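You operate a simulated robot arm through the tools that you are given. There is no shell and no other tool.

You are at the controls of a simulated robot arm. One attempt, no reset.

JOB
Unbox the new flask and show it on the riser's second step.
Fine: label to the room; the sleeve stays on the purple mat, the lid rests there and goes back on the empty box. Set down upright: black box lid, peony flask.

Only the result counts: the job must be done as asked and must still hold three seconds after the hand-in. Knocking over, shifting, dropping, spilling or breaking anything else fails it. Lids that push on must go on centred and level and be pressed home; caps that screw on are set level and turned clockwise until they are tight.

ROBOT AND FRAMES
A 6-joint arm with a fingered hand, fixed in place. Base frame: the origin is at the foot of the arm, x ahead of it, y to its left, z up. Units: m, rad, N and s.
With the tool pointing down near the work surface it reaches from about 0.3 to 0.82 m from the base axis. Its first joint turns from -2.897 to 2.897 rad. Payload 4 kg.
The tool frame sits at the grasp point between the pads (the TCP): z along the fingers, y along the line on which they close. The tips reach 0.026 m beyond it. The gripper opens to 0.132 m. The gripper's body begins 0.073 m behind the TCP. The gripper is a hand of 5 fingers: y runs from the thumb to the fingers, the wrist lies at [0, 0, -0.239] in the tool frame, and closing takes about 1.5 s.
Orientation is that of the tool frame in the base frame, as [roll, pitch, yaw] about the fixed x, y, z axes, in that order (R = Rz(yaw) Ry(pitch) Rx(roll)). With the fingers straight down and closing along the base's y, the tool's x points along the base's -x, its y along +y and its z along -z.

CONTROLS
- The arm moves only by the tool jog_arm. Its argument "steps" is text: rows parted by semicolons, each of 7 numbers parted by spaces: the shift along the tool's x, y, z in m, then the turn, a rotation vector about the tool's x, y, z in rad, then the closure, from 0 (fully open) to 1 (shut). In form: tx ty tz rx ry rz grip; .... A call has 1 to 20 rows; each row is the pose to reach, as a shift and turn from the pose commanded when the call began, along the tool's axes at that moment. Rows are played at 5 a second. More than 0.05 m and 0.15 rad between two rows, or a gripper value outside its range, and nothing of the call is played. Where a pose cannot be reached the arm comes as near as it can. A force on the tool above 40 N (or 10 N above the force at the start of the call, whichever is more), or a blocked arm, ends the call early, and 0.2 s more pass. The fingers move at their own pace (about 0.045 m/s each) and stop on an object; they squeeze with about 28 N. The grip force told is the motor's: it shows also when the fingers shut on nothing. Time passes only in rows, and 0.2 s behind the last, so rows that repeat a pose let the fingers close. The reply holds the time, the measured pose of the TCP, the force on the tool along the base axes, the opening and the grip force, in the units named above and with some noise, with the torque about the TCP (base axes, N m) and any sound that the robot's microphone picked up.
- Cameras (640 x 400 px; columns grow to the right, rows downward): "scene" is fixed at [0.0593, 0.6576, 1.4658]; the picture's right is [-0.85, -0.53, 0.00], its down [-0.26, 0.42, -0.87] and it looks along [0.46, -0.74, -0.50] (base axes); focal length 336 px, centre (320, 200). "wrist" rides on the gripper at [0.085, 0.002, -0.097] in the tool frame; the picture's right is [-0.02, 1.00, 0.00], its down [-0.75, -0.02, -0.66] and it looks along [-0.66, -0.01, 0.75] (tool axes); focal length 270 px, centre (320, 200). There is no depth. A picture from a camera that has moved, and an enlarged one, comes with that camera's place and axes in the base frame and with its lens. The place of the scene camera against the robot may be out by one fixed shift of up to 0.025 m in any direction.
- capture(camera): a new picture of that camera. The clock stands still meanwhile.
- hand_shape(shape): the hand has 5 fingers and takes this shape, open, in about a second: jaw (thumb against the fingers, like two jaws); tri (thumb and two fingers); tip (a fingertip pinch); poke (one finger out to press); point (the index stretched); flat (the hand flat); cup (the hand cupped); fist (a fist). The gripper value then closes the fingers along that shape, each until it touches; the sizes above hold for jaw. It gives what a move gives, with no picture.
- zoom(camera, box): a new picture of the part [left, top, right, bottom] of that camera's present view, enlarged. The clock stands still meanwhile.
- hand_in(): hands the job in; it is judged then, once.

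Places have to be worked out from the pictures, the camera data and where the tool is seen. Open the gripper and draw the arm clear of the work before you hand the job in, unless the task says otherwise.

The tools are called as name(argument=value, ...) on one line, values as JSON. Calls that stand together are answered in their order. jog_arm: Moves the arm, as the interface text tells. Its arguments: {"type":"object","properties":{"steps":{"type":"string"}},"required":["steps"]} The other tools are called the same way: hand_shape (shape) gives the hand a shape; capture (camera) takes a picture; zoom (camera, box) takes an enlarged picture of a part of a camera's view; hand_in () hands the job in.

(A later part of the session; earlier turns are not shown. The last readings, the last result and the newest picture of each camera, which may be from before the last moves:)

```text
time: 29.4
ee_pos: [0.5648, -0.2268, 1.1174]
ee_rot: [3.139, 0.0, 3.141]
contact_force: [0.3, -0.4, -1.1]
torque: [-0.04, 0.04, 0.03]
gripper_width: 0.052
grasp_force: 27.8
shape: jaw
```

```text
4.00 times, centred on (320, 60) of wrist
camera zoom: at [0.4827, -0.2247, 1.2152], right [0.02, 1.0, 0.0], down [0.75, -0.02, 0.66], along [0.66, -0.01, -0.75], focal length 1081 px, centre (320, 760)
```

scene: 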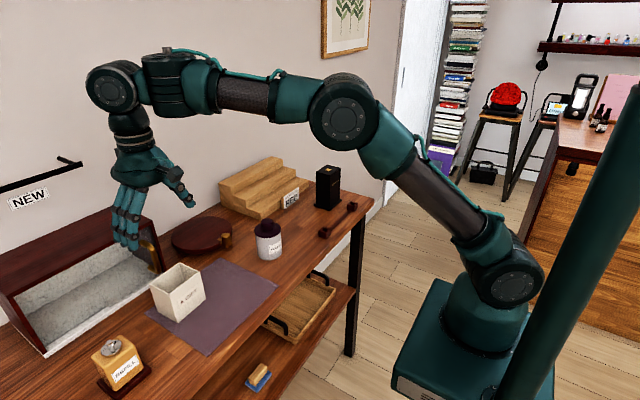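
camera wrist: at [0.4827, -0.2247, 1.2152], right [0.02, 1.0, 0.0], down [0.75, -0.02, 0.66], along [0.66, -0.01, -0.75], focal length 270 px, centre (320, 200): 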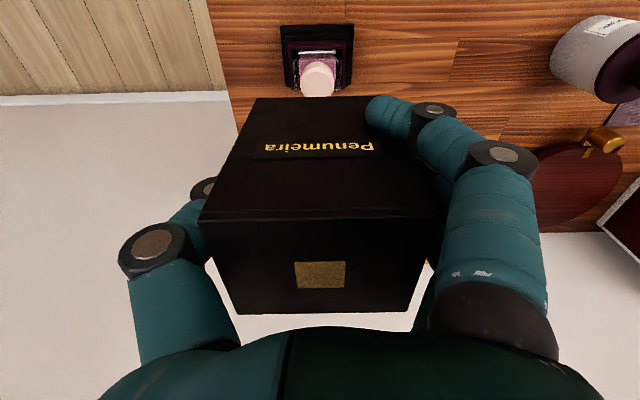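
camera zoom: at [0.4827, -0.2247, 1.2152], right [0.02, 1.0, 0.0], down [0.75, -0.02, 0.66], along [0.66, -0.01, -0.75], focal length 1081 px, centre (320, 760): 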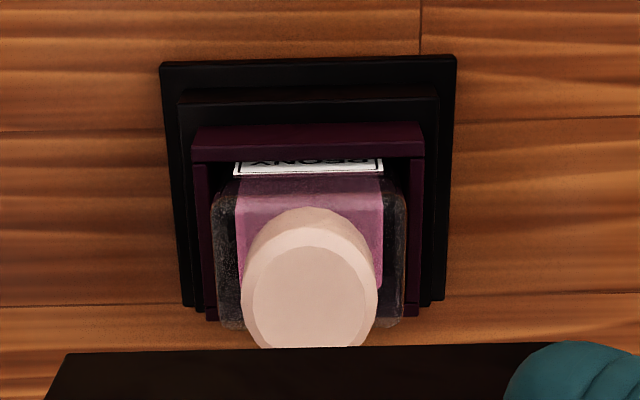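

The label reads "PEONY" and faces the robot side (-x, the room), so the flask can keep its orientation. I carry the lid to the mat's free corner at about (0.522, 0.255).

jog_arm(steps="0.003 0.03 0 0 0 0 1; 0.007 0.07 0 0 0 0 1; 0.011 0.115 0 0 0 0 1; 0.015 0.16 0 0 0 0 1; 0.019 0.205 0 0 0 0 1; 0.023 0.25 0 0 0 0 1; 0.027 0.295 0 0 0 0 1; 0.031 0.34 0 0 0 0 1; 0.035 0.385 0 0 0 0 1; 0.039 0.43 0 0 0 0 1; 0.043 0.465 0 0 0 0 1; 0.043 0.482 0 0 0 0 1; 0.043 0.482 0.03 0 0 0 1; 0.043 0.482 0.07 0 0 0 1; 0.043 0.482 0.11 0 0 0 1; 0.043 0.482 0.15 0 0 0 1; 0.043 0.482 0.18 0 0 0 1; 0.043 0.482 0.18 0 0 0 1")

capture(camera="wrist")

zoom(camera="scene", box=[100, 210, 320, 360])

```text
time: 33.2
ee_pos: [0.5213, 0.2569, 0.9384]
ee_rot: [3.138, -0.003, 3.14]
contact_force: [0.7, -0.2, -0.6]
torque: [0.02, -0.01, 0.0]
gripper_width: 0.0518
grasp_force: 28.2
shape: jaw
```

```text
taken
camera wrist: at [0.4391, 0.2589, 1.0357], right [0.02, 1.0, 0.0], down [0.75, -0.02, 0.66], along [0.66, -0.01, -0.75], focal length 270 px, centre (320, 200)
```

wrist: 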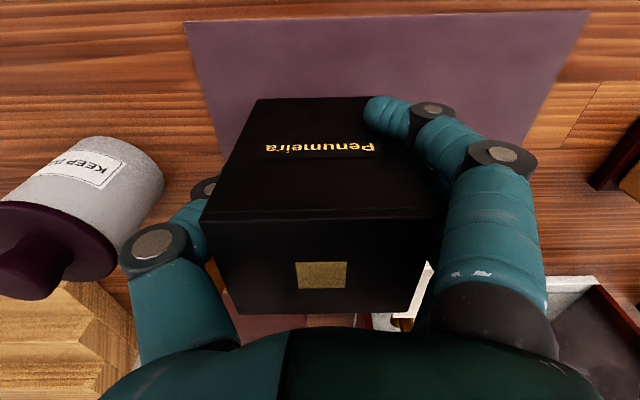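

```text
2.67 times, centred on (210, 285) of scene
camera zoom: at [0.0593, 0.6576, 1.4658], right [-0.85, -0.53, 0.0], down [-0.26, 0.42, -0.87], along [0.46, -0.74, -0.5], focal length 897 px, centre (613, -27)
```

zoom: 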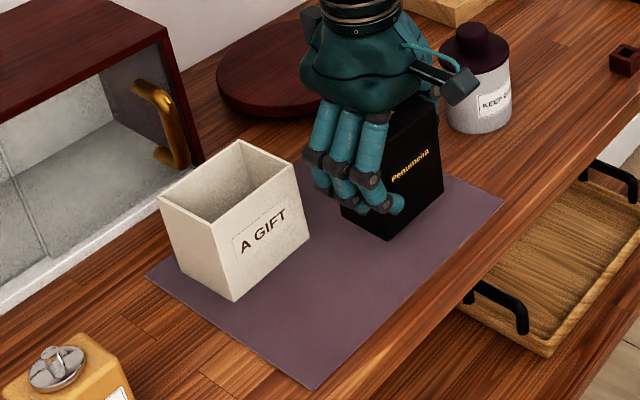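

The lid is over the mat with free space around. I lower gently until contact (expected near z≈0.912).

jog_arm(steps="0 0 0.01 0 0 0 1; 0 0 0.018 0 0 0 1; 0 0 0.021 0 0 0 1; 0 0 0.024 0 0 0 1; 0 0 0.026 0 0 0 1; 0 0 0.026 0 0 0 1")

zoom(camera="scene", box=[200, 210, 290, 310])

```text
time: 34.6
ee_pos: [0.5226, 0.2562, 0.9115]
ee_rot: [3.14, -0.004, 3.139]
contact_force: [-0.5, 0.4, -0.6]
torque: [-0.03, 0.02, 0.01]
gripper_width: 0.0518
grasp_force: 27.7
shape: jaw
```

```text
4.00 times, centred on (245, 260) of scene
camera zoom: at [0.0593, 0.6576, 1.4658], right [-0.85, -0.53, 0.0], down [-0.26, 0.42, -0.87], along [0.46, -0.74, -0.5], focal length 1345 px, centre (620, -40)
```

zoom: 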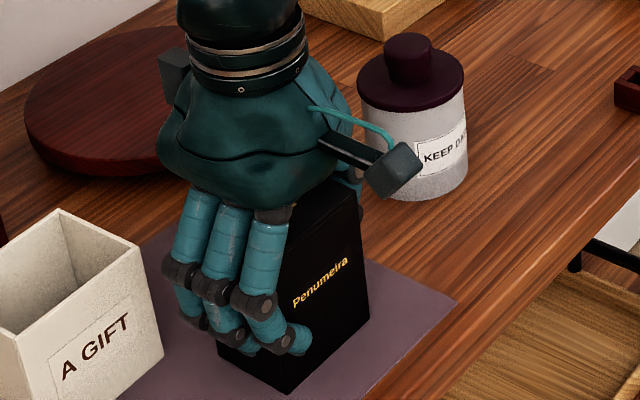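

No contact yet at z=0.9115. I keep lowering in 1.5 mm steps.

jog_arm(steps="0 0 0.0015 0 0 0 1; 0 0 0.003 0 0 0 1; 0 0 0.0045 0 0 0 1; 0 0 0.006 0 0 0 1; 0 0 0.006 0 0 0 1")

```text
time: 35.9
ee_pos: [0.5237, 0.256, 0.9099]
ee_rot: [3.136, 0.004, 3.14]
contact_force: [-3.3, -2.6, 14.3]
torque: [-0.05, 0.33, 0.08]
gripper_width: 0.0516
grasp_force: 28.2
shape: jaw
stopped in row 5: the force on the tool passed its limit at 41 N (the readings are from after the stop); the commanded pose is now the measured one
```

The lid is on the mat (firm contact at z≈0.910). I open partially, to avoid the jar, and rise.

jog_arm(steps="0 0 -0.001 0 0 0 0.8; 0 0 -0.001 0 0 0 0.5; 0 0 -0.001 0 0 0 0.3; 0 0 -0.001 0 0 0 0.3; 0 0 -0.001 0 0 0 0.3; 0 0 -0.001 0 0 0 0.3")

capture(camera="wrist")

zoom(camera="scene", box=[200, 210, 290, 310])

```text
time: 37.3
ee_pos: [0.5224, 0.2565, 0.9094]
ee_rot: [3.139, 0.003, 3.138]
contact_force: [-0.2, -0.6, 1.1]
torque: [0.01, 0.0, -0.01]
gripper_width: 0.092
grasp_force: 0.1
shape: jaw
```

```text
taken
camera wrist: at [0.44, 0.2585, 1.0066], right [0.02, 1.0, 0.0], down [0.75, -0.02, 0.66], along [0.66, -0.01, -0.75], focal length 270 px, centre (320, 200)
```

wrist: 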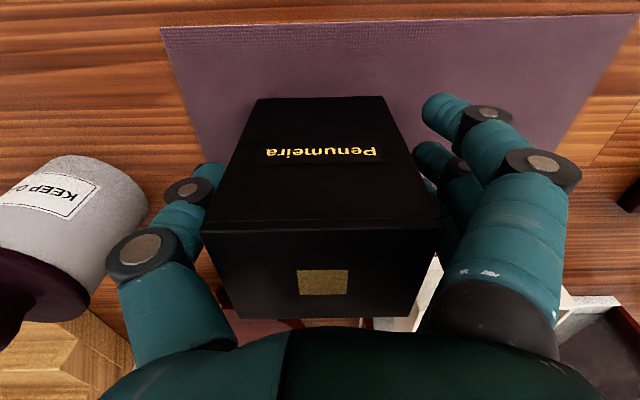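

```text
4.00 times, centred on (245, 260) of scene
camera zoom: at [0.0593, 0.6576, 1.4658], right [-0.85, -0.53, 0.0], down [-0.26, 0.42, -0.87], along [0.46, -0.74, -0.5], focal length 1345 px, centre (620, -40)
```

zoom: 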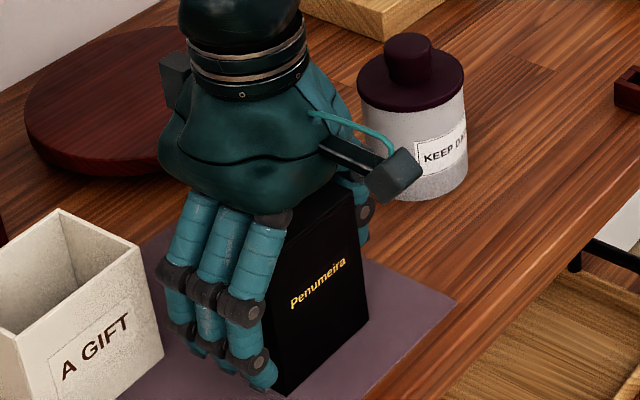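

Released; the lid stands upright on the mat. I rise and return above the box to measure the flask.

jog_arm(steps="0 0 -0.02 0 0 0 0.3; 0 0 -0.05 0 0 0 0.3; 0 0 -0.09 0 0 0 0.3; 0 0 -0.13 0 0 0 0.3; 0 0 -0.17 0 0 0 0.3; -0.004 -0.045 -0.19 0 0 0 0.3; -0.008 -0.09 -0.19 0 0 0 0.3; -0.012 -0.135 -0.19 0 0 0 0.3; -0.016 -0.18 -0.19 0 0 0 0.3; -0.02 -0.225 -0.19 0 0 0 0.2; -0.024 -0.27 -0.19 0 0 0 0.2; -0.028 -0.315 -0.19 0 0 0 0.1; -0.032 -0.36 -0.19 0 0 0 0; -0.036 -0.405 -0.19 0 0 0 0; -0.04 -0.45 -0.19 0 0 0 0; -0.0445 -0.4845 -0.19 0 0 0 0; -0.0445 -0.4845 -0.19 0 0 0 0")

capture(camera="wrist")

capture(camera="scene")

zoom(camera="wrist", box=[260, 10, 380, 130])

```text
time: 40.9
ee_pos: [0.5666, -0.229, 1.0983]
ee_rot: [3.138, 0.002, 3.139]
contact_force: [0.4, 0.3, -0.4]
torque: [0.01, 0.02, -0.01]
gripper_width: 0.1318
grasp_force: 0.0
shape: jaw
```

```text
taken
camera wrist: at [0.4829, -0.2277, 1.1957], right [0.02, 1.0, 0.0], down [0.75, -0.02, 0.66], along [0.66, -0.01, -0.75], focal length 270 px, centre (320, 200)
```

wrist: 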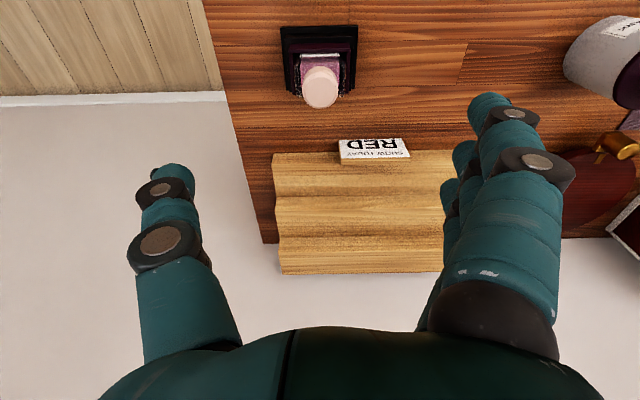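

```text
taken
```

scene: 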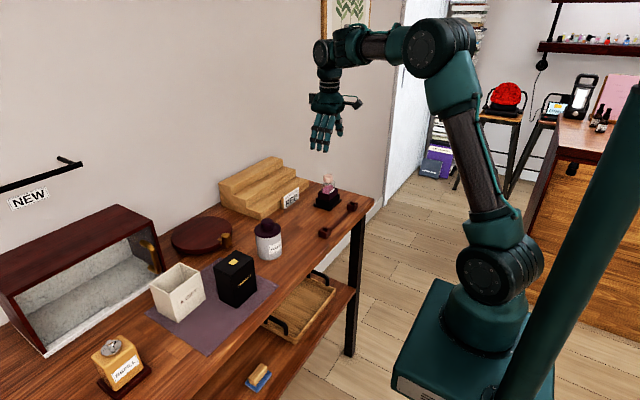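

```text
3.33 times, centred on (320, 70) of wrist
camera zoom: at [0.4829, -0.2277, 1.1957], right [0.02, 1.0, 0.0], down [0.75, -0.02, 0.66], along [0.66, -0.01, -0.75], focal length 901 px, centre (320, 633)
```

zoom: 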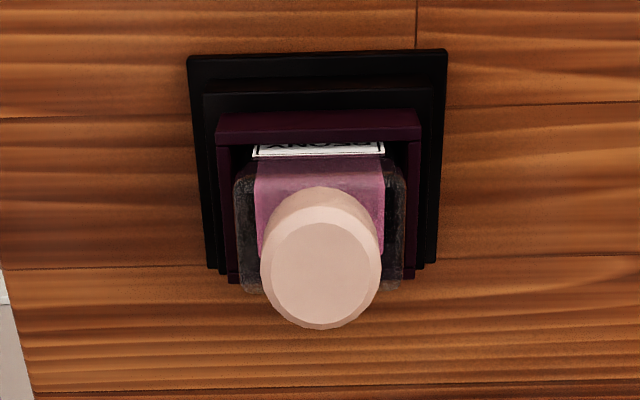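

Flask measurements: cap top z≈0.958 at (0.567,-0.228), glass ≈0.046 (y) × 0.036 (x), exposed from the inner rim z≈0.908 to the shoulder z≈0.932. I descend so the fingertips sit at the exposed glass (TCP z≈0.940), shifted slightly in +x so thumb and middle fingers oppose across the flask.

jog_arm(steps="-0.0074 0.001 0.04 0 0 0 0; -0.0074 0.001 0.08 0 0 0 0.1; -0.0074 0.001 0.115 0 0 0 0.2; -0.0074 0.001 0.14 0 0 0 0.3; -0.0074 0.001 0.152 0 0 0 0.3; -0.0074 0.001 0.158 0 0 0 0.3; -0.0074 0.001 0.158 0 0 0 0.3")

capture(camera="wrist")

zoom(camera="scene", box=[300, 130, 360, 215])

```text
time: 42.5
ee_pos: [0.5716, -0.2285, 0.9385]
ee_rot: [3.138, 0.002, 3.138]
contact_force: [-0.5, 0.1, 0.0]
torque: [0.01, 0.0, 0.01]
gripper_width: 0.0928
grasp_force: 0.0
shape: jaw
```

```text
taken
camera wrist: at [0.4895, -0.2263, 1.0369], right [0.02, 1.0, 0.0], down [0.75, -0.02, 0.66], along [0.66, -0.01, -0.75], focal length 270 px, centre (320, 200)
```

wrist: 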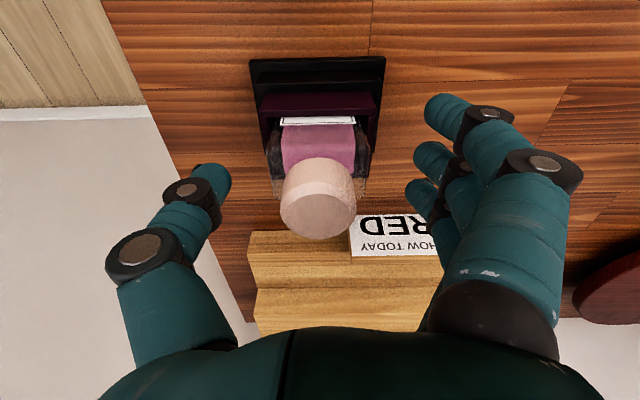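

```text
4.71 times, centred on (330, 172) of scene
camera zoom: at [0.0593, 0.6576, 1.4658], right [-0.85, -0.53, 0.0], down [-0.26, 0.42, -0.87], along [0.46, -0.74, -0.5], focal length 1582 px, centre (273, 329)
```

zoom: 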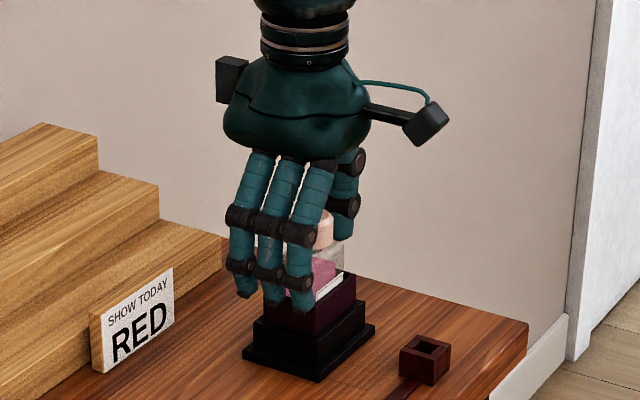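

Thumb at x≈0.567 opposes fingers at x≈0.556 and 0.577, straddling the glass. I close gently.

jog_arm(steps="0 0 0 0 0 0 0.4; 0 0 0 0 0 0 0.5; 0 0 0 0 0 0 0.6; 0 0 0 0 0 0 0.7; 0 0 0 0 0 0 0.8; 0 0 0 0 0 0 0.9; 0 0 0 0 0 0 1; 0 0 0 0 0 0 1; 0 0 0 0 0 0 1")

capture(camera="wrist")

zoom(camera="scene", box=[310, 150, 355, 215])

```text
time: 44.5
ee_pos: [0.5712, -0.2284, 0.9395]
ee_rot: [3.137, 0.003, 3.139]
contact_force: [1.5, -1.7, 2.4]
torque: [-0.03, -0.03, -0.04]
gripper_width: 0.0261
grasp_force: 27.9
shape: jaw
```

```text
taken
camera wrist: at [0.4896, -0.2265, 1.0372], right [0.02, 1.0, 0.0], down [0.75, -0.02, 0.66], along [0.66, -0.01, -0.75], focal length 270 px, centre (320, 200)
```

wrist: 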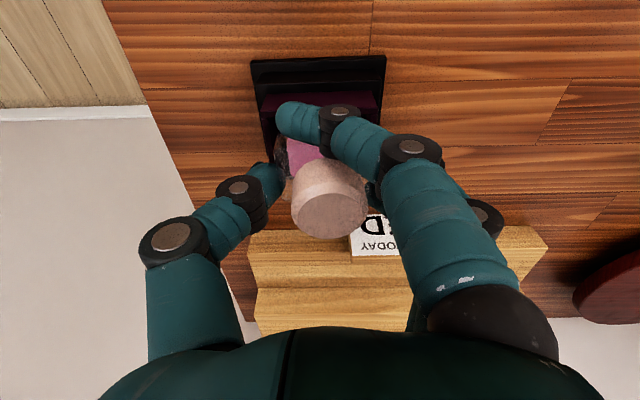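

```text
6.15 times, centred on (332, 182) of scene
camera zoom: at [0.0593, 0.6576, 1.4658], right [-0.85, -0.53, 0.0], down [-0.26, 0.42, -0.87], along [0.46, -0.74, -0.5], focal length 2069 px, centre (243, 308)
```

zoom: 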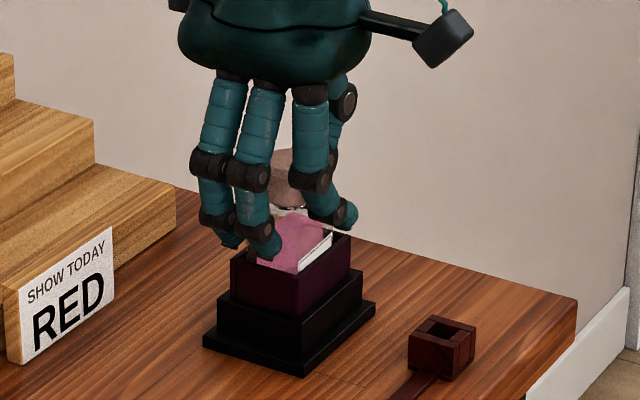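

The glass is held, but the flask seems to have shifted/tilted a little towards +y. I zoom in to judge before lifting.

zoom(camera="wrist", box=[230, 50, 430, 250])

zoom(camera="scene", box=[314, 168, 350, 204])

```text
2.00 times, centred on (330, 150) of wrist
camera zoom: at [0.4896, -0.2265, 1.0372], right [0.02, 1.0, 0.0], down [0.75, -0.02, 0.66], along [0.66, -0.01, -0.75], focal length 541 px, centre (300, 300)
```

zoom: 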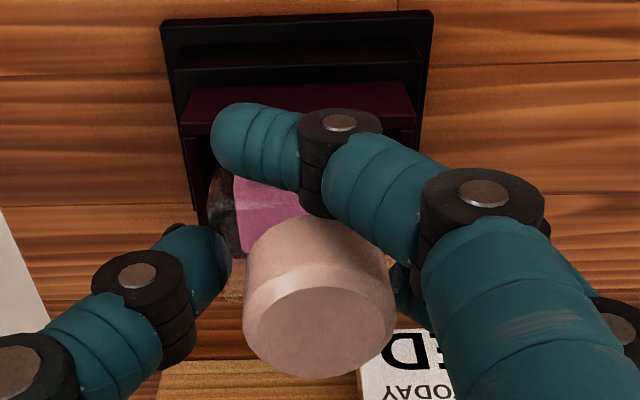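

```text
11.11 times, centred on (332, 186) of scene
camera zoom: at [0.0593, 0.6576, 1.4658], right [-0.85, -0.53, 0.0], down [-0.26, 0.42, -0.87], along [0.46, -0.74, -0.5], focal length 3736 px, centre (187, 356)
```

zoom: 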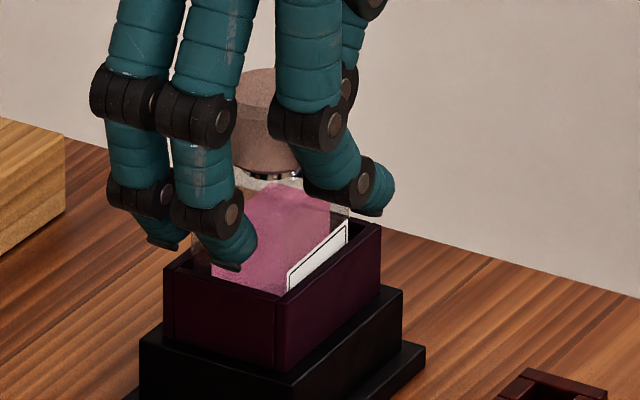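

The flask looks tilted a few degrees, with the thumb high and the fingers low. I reopen and check how it sits, to regrasp better.

jog_arm(steps="0 0 0 0 0 0 0.8; 0 0 0 0 0 0 0.6; 0 0 0 0 0 0 0.45; 0 0 0 0 0 0 0.45; 0 0 0 0 0 0 0.45")

zoom(camera="wrist", box=[220, 40, 440, 260])

zoom(camera="scene", box=[314, 168, 350, 204])

```text
time: 45.7
ee_pos: [0.5719, -0.2283, 0.9396]
ee_rot: [3.136, 0.0, 3.137]
contact_force: [-0.1, -0.3, -1.4]
torque: [0.04, 0.02, 0.02]
gripper_width: 0.0716
grasp_force: 0.1
shape: jaw
```

```text
1.82 times, centred on (330, 150) of wrist
camera zoom: at [0.4895, -0.2264, 1.037], right [0.02, 1.0, 0.0], down [0.75, -0.02, 0.66], along [0.66, -0.01, -0.75], focal length 491 px, centre (302, 291)
```

zoom: 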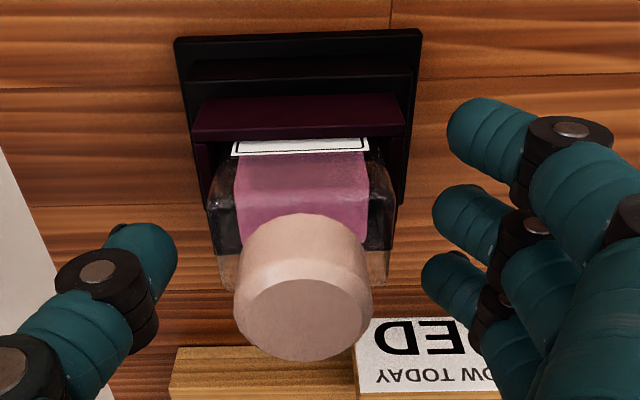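

```text
11.11 times, centred on (332, 186) of scene
camera zoom: at [0.0593, 0.6576, 1.4658], right [-0.85, -0.53, 0.0], down [-0.26, 0.42, -0.87], along [0.46, -0.74, -0.5], focal length 3736 px, centre (187, 356)
```

zoom: 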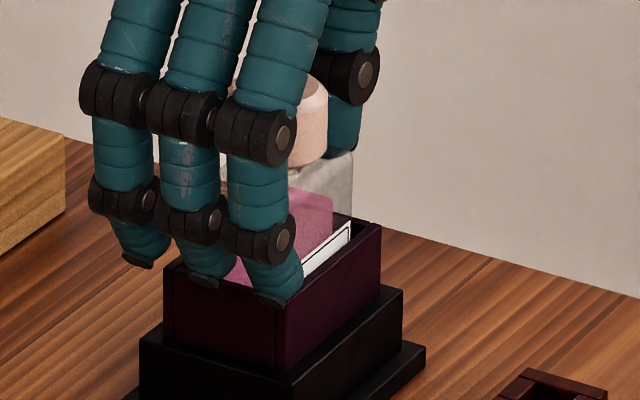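

Geometry of the tips: fingers at x≈0.543, 0.566, 0.591, thumb ≈0.579, so the hand should move 12 mm towards -x for thumb opposing the middle/ring fingers across the flask centre. I shift, raise 3 mm and re-check.

jog_arm(steps="0.006 0 -0.003 0.003 0 0.002 0.45; 0.012 0 -0.003 0.003 0 0.002 0.45; 0.012 0 -0.003 0.003 0 0.002 0.45")

zoom(camera="wrist", box=[220, 40, 440, 260])

```text
time: 46.5
ee_pos: [0.5607, -0.2273, 0.9435]
ee_rot: [3.139, 0.003, 3.135]
contact_force: [0.2, -1.2, 0.1]
torque: [0.01, -0.01, -0.04]
gripper_width: 0.0718
grasp_force: 0.1
shape: jaw
```

```text
1.82 times, centred on (330, 150) of wrist
camera zoom: at [0.4772, -0.2252, 1.041], right [0.03, 1.0, 0.0], down [0.75, -0.02, 0.66], along [0.66, -0.02, -0.75], focal length 491 px, centre (302, 291)
```

zoom: 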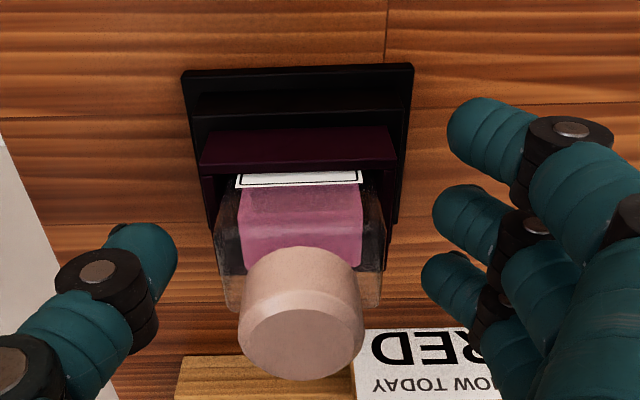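

Now the thumb (row ~250) lies between the middle and ring fingers and the gaps are nearly equal. I close.

jog_arm(steps="0 0 0 0 0 0 0.5; 0 0 0 0 0 0 0.55; 0 0 0 0 0 0 0.6; 0 0 0 0 0 0 0.65; 0 0 0 0 0 0 0.7; 0 0 0 0 0 0 0.75; 0 0 0 0 0 0 0.8; 0 0 0 0 0 0 0.9; 0 0 0 0 0 0 1; 0 0 0 0 0 0 1; 0 0 0 0 0 0 1")

zoom(camera="wrist", box=[220, 40, 440, 260])

zoom(camera="scene", box=[314, 168, 350, 204])

```text
time: 48.9
ee_pos: [0.5614, -0.2274, 0.9433]
ee_rot: [-3.141, 0.001, 3.137]
contact_force: [0.3, -2.8, 3.4]
torque: [-0.03, -0.01, -0.05]
gripper_width: 0.0265
grasp_force: 27.9
shape: jaw
```

```text
1.82 times, centred on (330, 150) of wrist
camera zoom: at [0.4773, -0.2253, 1.041], right [0.03, 1.0, 0.0], down [0.75, -0.02, 0.66], along [0.66, -0.02, -0.75], focal length 491 px, centre (302, 291)
```

zoom: 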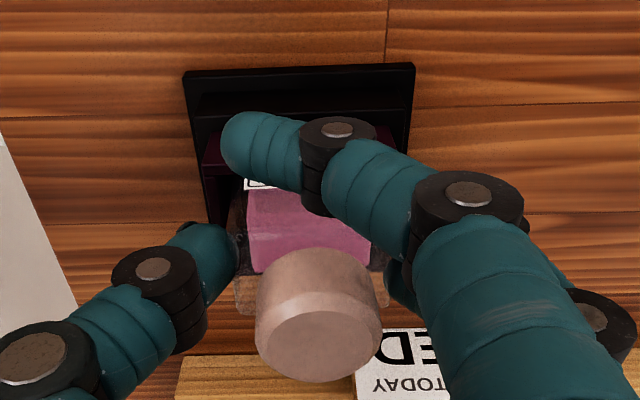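

```text
11.11 times, centred on (332, 186) of scene
camera zoom: at [0.0593, 0.6576, 1.4658], right [-0.85, -0.53, 0.0], down [-0.26, 0.42, -0.87], along [0.46, -0.74, -0.5], focal length 3736 px, centre (187, 356)
```

zoom: 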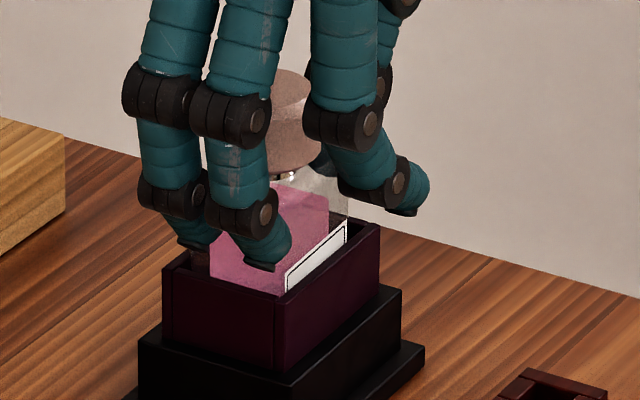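

The grip is now well centred; the flask is ~3 mm towards +y in its tray. I move back 3 mm to centre it, then lift slowly by 1.5 cm and check.

jog_arm(steps="0 -0.0015 -0.001 0 0 0 1; 0 -0.003 -0.002 0 0 0 1; 0 -0.003 -0.005 0 0 0 1; 0 -0.003 -0.008 0 0 0 1; 0 -0.003 -0.011 0 0 0 1; 0 -0.003 -0.015 0 0 0 1; 0 -0.003 -0.015 0 0 0 1")

zoom(camera="wrist", box=[220, 40, 440, 260])

zoom(camera="scene", box=[310, 160, 354, 210])

```text
time: 50.5
ee_pos: [0.5618, -0.2311, 0.958]
ee_rot: [3.139, 0.002, 3.136]
contact_force: [-0.8, -1.0, -2.4]
torque: [-0.04, 0.01, -0.02]
gripper_width: 0.026
grasp_force: 28.3
shape: jaw
```

```text
1.82 times, centred on (330, 150) of wrist
camera zoom: at [0.4779, -0.2281, 1.0554], right [0.03, 1.0, 0.0], down [0.75, -0.02, 0.66], along [0.66, -0.02, -0.75], focal length 491 px, centre (302, 291)
```

zoom: 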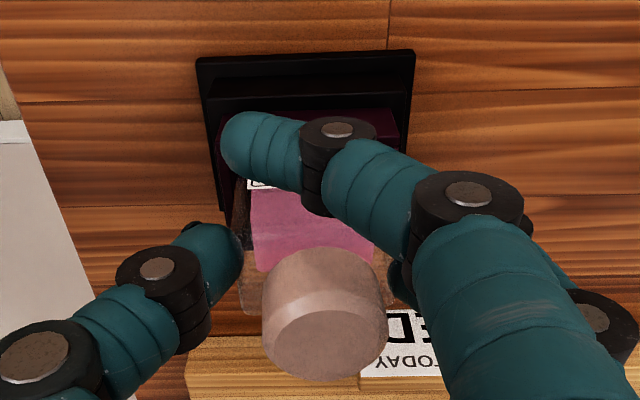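

```text
8.00 times, centred on (332, 185) of scene
camera zoom: at [0.0593, 0.6576, 1.4658], right [-0.85, -0.53, 0.0], down [-0.26, 0.42, -0.87], along [0.46, -0.74, -0.5], focal length 2690 px, centre (224, 320)
```

zoom: 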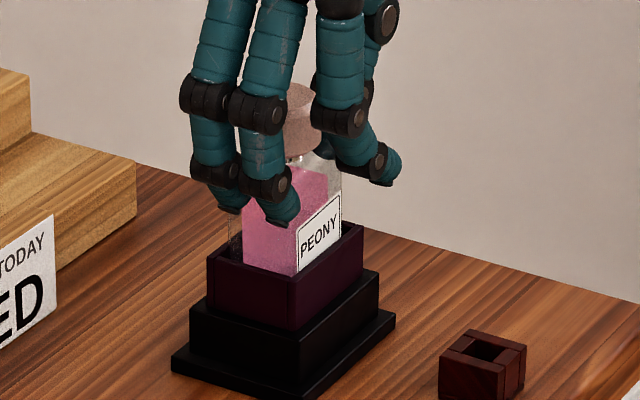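

The flask rises freely and the tray stays. I continue lifting straight up.

jog_arm(steps="0 0 -0.008 0 0 0 1; 0 0 -0.016 0 0 0 1; 0 0 -0.024 0 0 0 1; 0 0 -0.032 0 0 0 1; 0 0 -0.042 0 0 0 1; 0 0 -0.054 0 0 0 1; 0 0 -0.068 0 0 0 1; 0 0 -0.085 0 0 0 1; 0 0 -0.1 0 0 0 1; 0 0 -0.11 0 0 0 1; 0 0 -0.11 0 0 0 1")

capture(camera="wrist")

zoom(camera="scene", box=[290, 130, 370, 215])

```text
time: 52.9
ee_pos: [0.5615, -0.2307, 1.0663]
ee_rot: [3.14, 0.002, 3.137]
contact_force: [0.2, 0.5, -2.5]
torque: [-0.03, 0.0, 0.01]
gripper_width: 0.0259
grasp_force: 28.0
shape: jaw
```

```text
taken
camera wrist: at [0.4784, -0.2279, 1.1637], right [0.03, 1.0, 0.0], down [0.75, -0.02, 0.66], along [0.66, -0.02, -0.75], focal length 270 px, centre (320, 200)
```

wrist: 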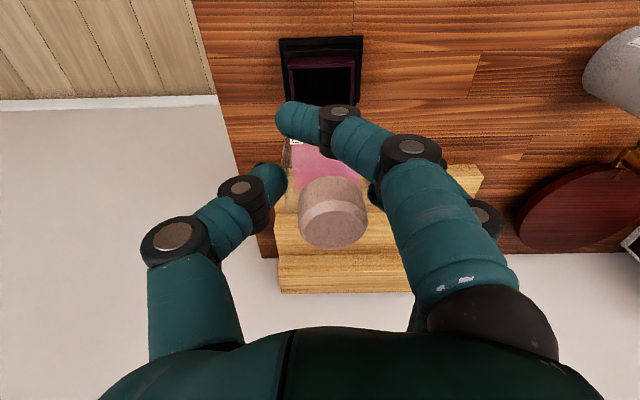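

```text
4.71 times, centred on (330, 172) of scene
camera zoom: at [0.0593, 0.6576, 1.4658], right [-0.85, -0.53, 0.0], down [-0.26, 0.42, -0.87], along [0.46, -0.74, -0.5], focal length 1582 px, centre (273, 329)
```

zoom: 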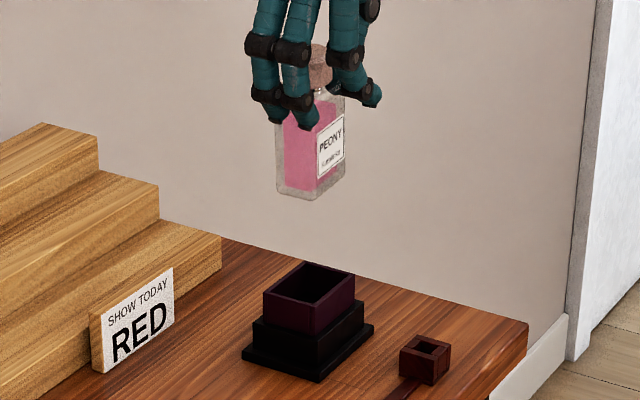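

The flask is out and the tray is undisturbed. I zoom in on the flask to measure its tilt in the hand.

zoom(camera="scene", box=[310, 132, 350, 176])

zoom(camera="wrist", box=[240, 90, 400, 260])

```text
9.09 times, centred on (330, 154) of scene
camera zoom: at [0.0593, 0.6576, 1.4658], right [-0.85, -0.53, 0.0], down [-0.26, 0.42, -0.87], along [0.46, -0.74, -0.5], focal length 3057 px, centre (229, 618)
```

zoom: 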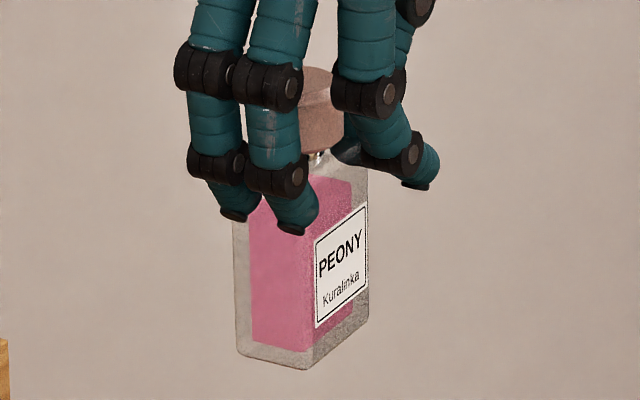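

```text
2.35 times, centred on (320, 175) of wrist
camera zoom: at [0.4784, -0.2279, 1.1637], right [0.03, 1.0, 0.0], down [0.75, -0.02, 0.66], along [0.66, -0.02, -0.75], focal length 636 px, centre (320, 259)
```

zoom: 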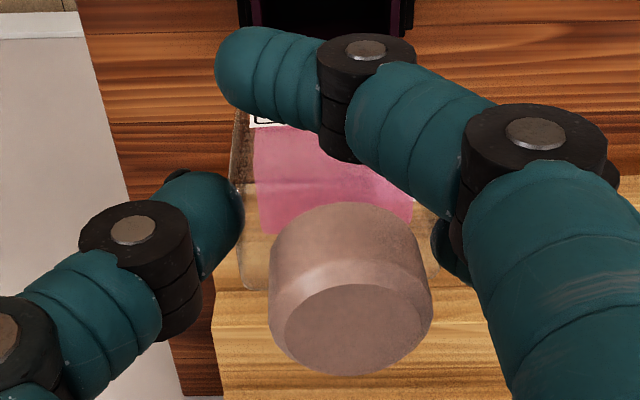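

From the label-edge slopes the flask leans about 0.05 rad with its top towards +y; I rotate -0.05 about the tool x to right it and carry it above the second step (TCP ≈ (0.777,-0.16)).

jog_arm(steps="0 0 -0.02 -0.025 0 0.002 1; -0.02 0.005 -0.02 -0.05 0 0.004 1; -0.05 0.015 -0.02 -0.05 0 0.004 1; -0.085 0.025 -0.02 -0.05 0 0.004 1; -0.12 0.038 -0.02 -0.05 0 0.004 1; -0.155 0.05 -0.02 -0.05 0 0.004 1; -0.185 0.06 -0.02 -0.05 0 0.004 1; -0.205 0.068 -0.02 -0.05 0 0.004 1; -0.2155 0.0707 -0.02 -0.05 0 0.004 1; -0.2155 0.0707 -0.02 -0.05 0 0.004 1")

capture(camera="wrist")

zoom(camera="scene", box=[200, 100, 360, 220])

```text
time: 55.1
ee_pos: [0.7408, -0.166, 1.0778]
ee_rot: [3.09, 0.0, 3.135]
contact_force: [-0.2, 0.4, -2.4]
torque: [-0.02, 0.04, 0.01]
gripper_width: 0.0241
grasp_force: 27.6
shape: jaw
out of reach, approached as far as the arm can: row 5, 6, 7, 8, 9, 10
```

```text
taken
camera wrist: at [0.6591, -0.1674, 1.1751], right [0.03, 1.0, 0.05], down [0.75, -0.06, 0.66], along [0.66, 0.02, -0.75], focal length 270 px, centre (320, 200)
```

wrist: 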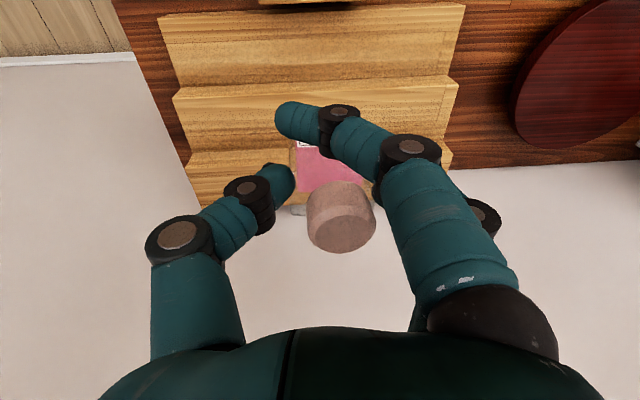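

```text
3.33 times, centred on (280, 160) of scene
camera zoom: at [0.0593, 0.6576, 1.4658], right [-0.85, -0.53, 0.0], down [-0.26, 0.42, -0.87], along [0.46, -0.74, -0.5], focal length 1121 px, centre (453, 333)
```

zoom: 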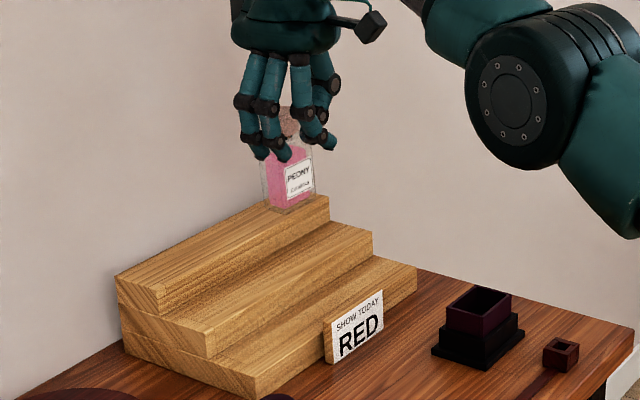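

At this height the reach ends at x≈0.741, but it grows lower down. Step 2 by this view: x 0.749–0.81, y -0.296…-0.024. I do a small back-and-down move first to find which pose is now the commanded one.

jog_arm(steps="0.015 0 0.01 0 0 0 1; 0.03 0 0.02 0 0 0 1; 0.03 0 0.02 0 0 0 1")

```text
time: 55.9
ee_pos: [0.7095, -0.1647, 1.058]
ee_rot: [3.089, 0.001, 3.133]
contact_force: [0.8, 0.7, -2.3]
torque: [-0.01, 0.02, 0.01]
gripper_width: 0.0239
grasp_force: 28.4
shape: jaw
```

The commanded pose follows the clipped one, so I know where I am. I move to y≈-0.11, lower to z≈1.02 and advance to x≈0.772.

jog_arm(steps="0 0.025 0.006 0 0 0 1; -0.012 0.053 0.015 0 0 -0.003 1; -0.027 0.053 0.028 0 0 -0.006 1; -0.045 0.053 0.037 0 0 -0.006 1; -0.056 0.053 0.041 0 0 -0.006 1; -0.063 0.053 0.041 0 0 -0.006 1; -0.063 0.053 0.041 0 0 -0.006 1")

capture(camera="wrist")

zoom(camera="scene", box=[220, 110, 320, 220])

```text
time: 57.5
ee_pos: [0.7743, -0.109, 1.0188]
ee_rot: [3.09, 0.001, 3.139]
contact_force: [1.5, 0.7, -2.7]
torque: [-0.03, 0.04, -0.01]
gripper_width: 0.0237
grasp_force: 28.0
shape: jaw
```

```text
taken
camera wrist: at [0.6908, -0.1116, 1.1161], right [0.02, 1.0, 0.05], down [0.75, -0.05, 0.66], along [0.66, 0.02, -0.75], focal length 270 px, centre (320, 200)
```

wrist: 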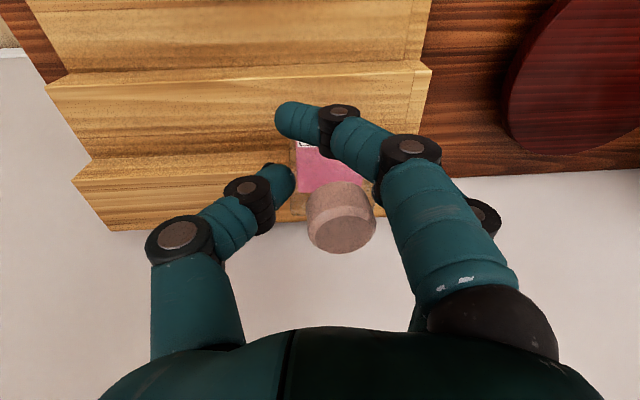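

```text
3.64 times, centred on (270, 165) of scene
camera zoom: at [0.0593, 0.6576, 1.4658], right [-0.85, -0.53, 0.0], down [-0.26, 0.42, -0.87], along [0.46, -0.74, -0.5], focal length 1223 px, centre (502, 327)
```

zoom: 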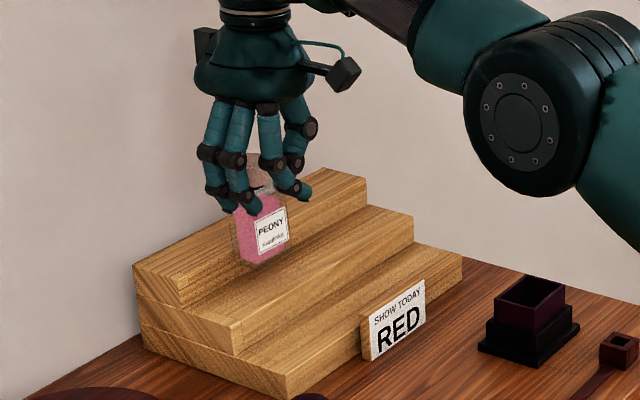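

In position above step 2. I zoom on the flask to check how upright it is before setting it down.

zoom(camera="scene", box=[270, 145, 310, 189])

zoom(camera="wrist", box=[240, 90, 400, 260])

```text
9.09 times, centred on (290, 167) of scene
camera zoom: at [0.0593, 0.6576, 1.4658], right [-0.85, -0.53, 0.0], down [-0.26, 0.42, -0.87], along [0.46, -0.74, -0.5], focal length 3057 px, centre (593, 500)
```

zoom: 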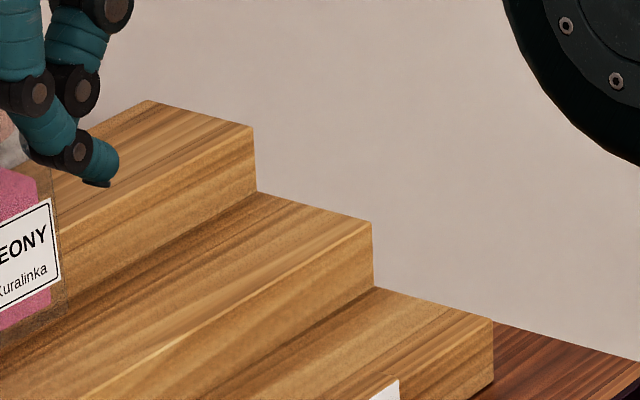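

```text
2.35 times, centred on (320, 175) of wrist
camera zoom: at [0.6908, -0.1116, 1.1161], right [0.02, 1.0, 0.05], down [0.75, -0.05, 0.66], along [0.66, 0.02, -0.75], focal length 636 px, centre (320, 259)
```

zoom: 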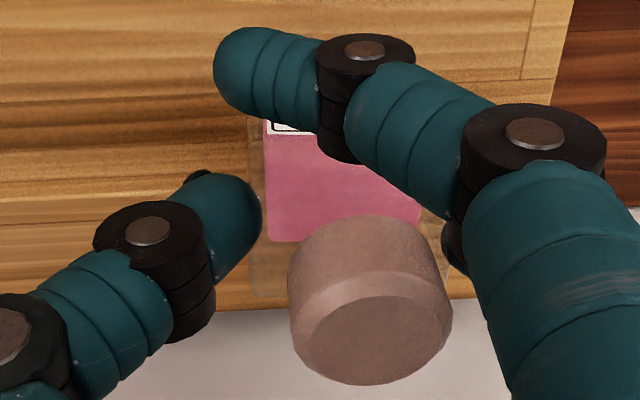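

The flask creeps slightly in the grip, so I check the tilt again at the right spot and then set it down promptly.

zoom(camera="scene", box=[232, 145, 278, 191])

```text
8.70 times, centred on (255, 168) of scene
camera zoom: at [0.0593, 0.6576, 1.4658], right [-0.85, -0.53, 0.0], down [-0.26, 0.42, -0.87], along [0.46, -0.74, -0.5], focal length 2924 px, centre (885, 478)
```

zoom: 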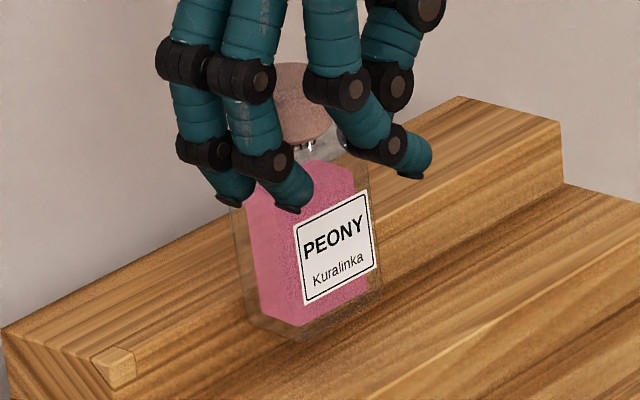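

Verticals look right and the label edges suggest about -0.025 rad, so I rotate back 0.02 and descend to just above the step.

jog_arm(steps="0 0 0.008 0.02 0 0 1; 0 0 0.014 0.02 0 0 1; 0 0 0.019 0.02 0 0 1; 0 0 0.019 0.02 0 0 1")

zoom(camera="scene", box=[232, 150, 278, 196])

```text
time: 58.5
ee_pos: [0.7741, -0.1078, 0.9985]
ee_rot: [3.109, 0.001, 3.142]
contact_force: [-0.4, 0.4, -2.6]
torque: [-0.08, 0.01, 0.01]
gripper_width: 0.0239
grasp_force: 27.3
shape: jaw
```

```text
8.70 times, centred on (255, 173) of scene
camera zoom: at [0.0593, 0.6576, 1.4658], right [-0.85, -0.53, 0.0], down [-0.26, 0.42, -0.87], along [0.46, -0.74, -0.5], focal length 2924 px, centre (885, 435)
```

zoom: 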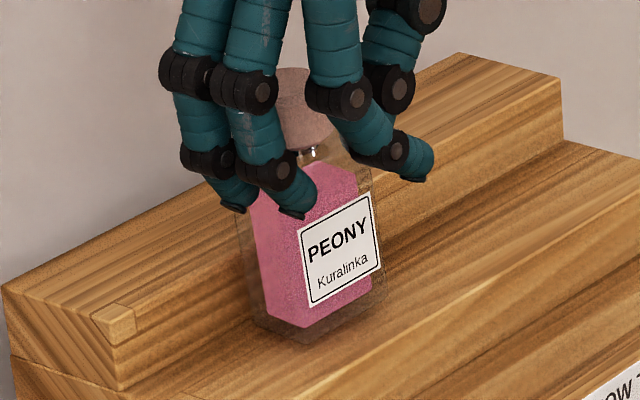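

Still no contact at z=0.9985. I lower in small increments.

jog_arm(steps="0 0 0.0015 0 0 0 1; 0 0 0.003 0 0 0 1; 0 0 0.0045 0 0 0 1; 0 0 0.0045 0 0 0 1")

```text
time: 59.5
ee_pos: [0.7743, -0.1085, 0.9956]
ee_rot: [3.111, 0.001, 3.138]
contact_force: [1.0, -0.3, -1.4]
torque: [-0.02, -0.01, 0.0]
gripper_width: 0.024
grasp_force: 28.2
shape: jaw
```

jog_arm(steps="0 0 0.001 0 0 0 1; 0 0 0.002 0 0 0 1; 0 0 0.003 0 0 0 1; 0 0 0.003 0 0 0 1")

```text
time: 60.5
ee_pos: [0.7735, -0.1081, 0.9945]
ee_rot: [3.109, 0.005, 3.138]
contact_force: [1.5, -5.2, 17.3]
torque: [0.13, -0.07, -0.01]
gripper_width: 0.0241
grasp_force: 28.3
shape: jaw
```

Contact at z≈0.9945 (17 N). I look at how the flask is seated before releasing.

zoom(camera="scene", box=[232, 155, 278, 201])

capture(camera="wrist")

```text
8.70 times, centred on (255, 178) of scene
camera zoom: at [0.0593, 0.6576, 1.4658], right [-0.85, -0.53, 0.0], down [-0.26, 0.42, -0.87], along [0.46, -0.74, -0.5], focal length 2924 px, centre (885, 391)
```

zoom: 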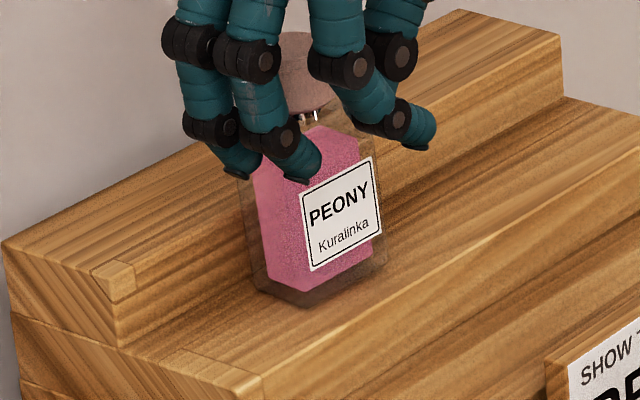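

```text
taken
camera wrist: at [0.6909, -0.1095, 1.0915], right [0.02, 1.0, 0.03], down [0.75, -0.04, 0.66], along [0.66, 0.01, -0.75], focal length 270 px, centre (320, 200)
```

wrist: 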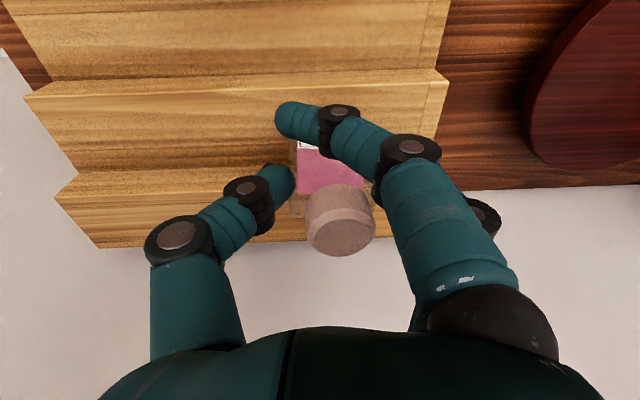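

The flask stands on step 2 with the label towards the room. I ease the press a little and open slowly.

jog_arm(steps="0 0 -0.001 0 0 0 1; 0 0 -0.001 0 0 0 0.85; 0 0 -0.001 0 0 0 0.75; 0 0 -0.001 0 0 0 0.65; 0 0 -0.001 0 0 0 0.55; 0 0 -0.001 0 0 0 0.45; 0 0 -0.001 0 0 0 0.35; 0 0 -0.001 0 0 0 0.3; 0 0 -0.001 0 0 0 0.3")

zoom(camera="scene", box=[232, 155, 278, 201])

capture(camera="wrist")

```text
time: 62.5
ee_pos: [0.7749, -0.1083, 0.9943]
ee_rot: [3.11, 0.001, 3.14]
contact_force: [0.5, 0.0, 0.9]
torque: [-0.03, 0.0, 0.0]
gripper_width: 0.092
grasp_force: 0.0
shape: jaw
```

```text
8.70 times, centred on (255, 178) of scene
camera zoom: at [0.0593, 0.6576, 1.4658], right [-0.85, -0.53, 0.0], down [-0.26, 0.42, -0.87], along [0.46, -0.74, -0.5], focal length 2924 px, centre (885, 391)
```

zoom: 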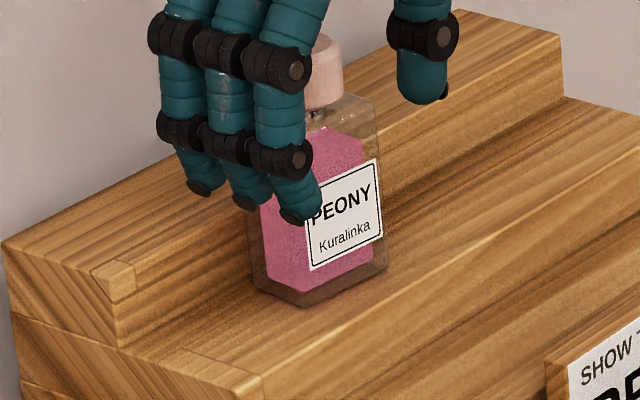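

```text
taken
camera wrist: at [0.6913, -0.109, 1.0913], right [0.02, 1.0, 0.03], down [0.75, -0.04, 0.66], along [0.66, 0.01, -0.75], focal length 270 px, centre (320, 200)
```

wrist: 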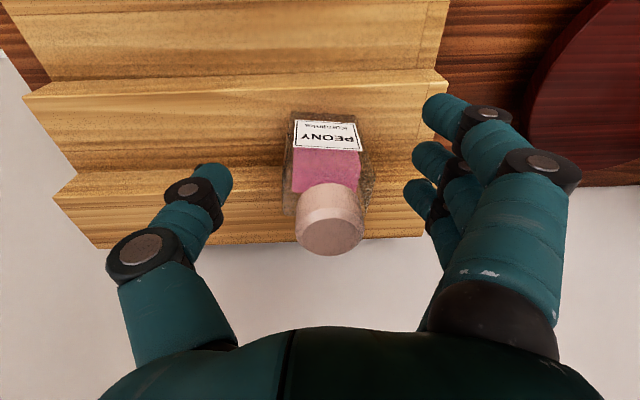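

The flask stands upright on step 2, label towards the room. I back the hand out in -x (fingers straddle it with free gaps) while rising.

jog_arm(steps="0.015 0 -0.006 0 0 0 0.3; 0.04 0 -0.012 0 0 0 0.3; 0.075 0 -0.02 0 0 0 0.3; 0.11 0 -0.035 0 0 0 0.2; 0.14 -0.03 -0.065 0.03 0 0 0.1; 0.17 -0.06 -0.09 0.03 0 0 0; 0.2 -0.09 -0.1 0.03 0 0 0; 0.21 -0.12 -0.1 0.03 0 0 0; 0.21 -0.12 -0.1 0.03 0 0 0")

capture(camera="wrist")

capture(camera="scene")

zoom(camera="scene", box=[210, 140, 350, 220])

```text
refused: row 5 steps farther than a row can; nothing moved
```

```text
taken
camera wrist: at [0.6913, -0.109, 1.0913], right [0.02, 1.0, 0.03], down [0.75, -0.04, 0.66], along [0.66, 0.01, -0.75], focal length 270 px, centre (320, 200)
```

wrist: 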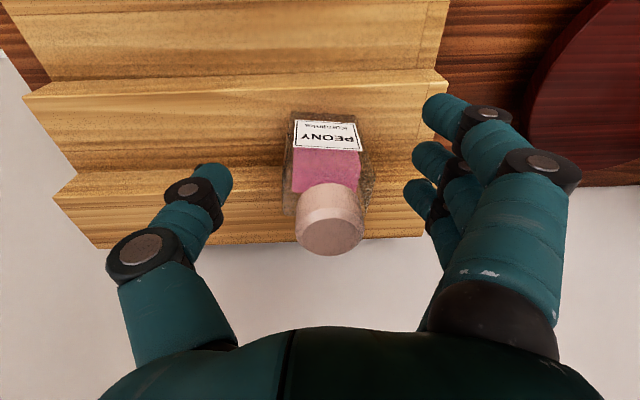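

```text
taken
```

scene: 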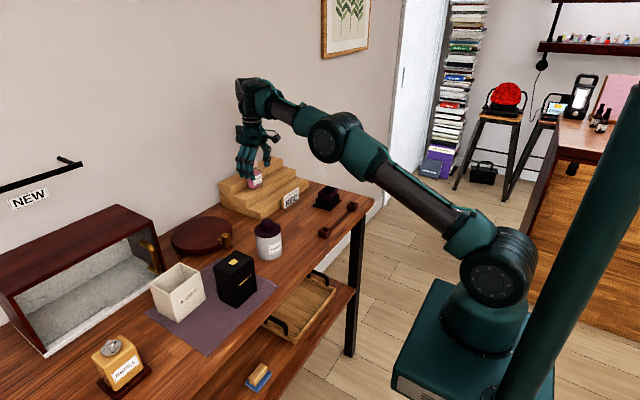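

```text
4.57 times, centred on (280, 180) of scene
camera zoom: at [0.0593, 0.6576, 1.4658], right [-0.85, -0.53, 0.0], down [-0.26, 0.42, -0.87], along [0.46, -0.74, -0.5], focal length 1537 px, centre (503, 291)
```

zoom: 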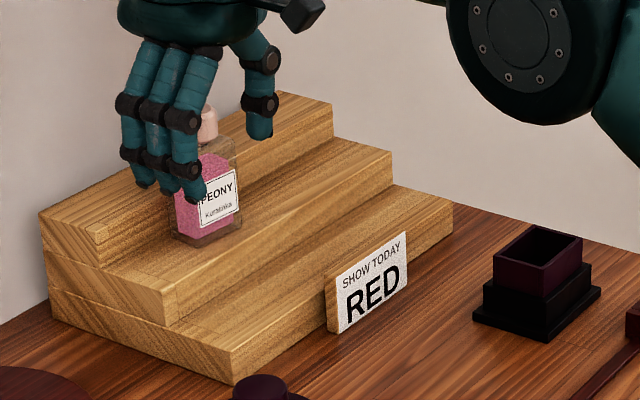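

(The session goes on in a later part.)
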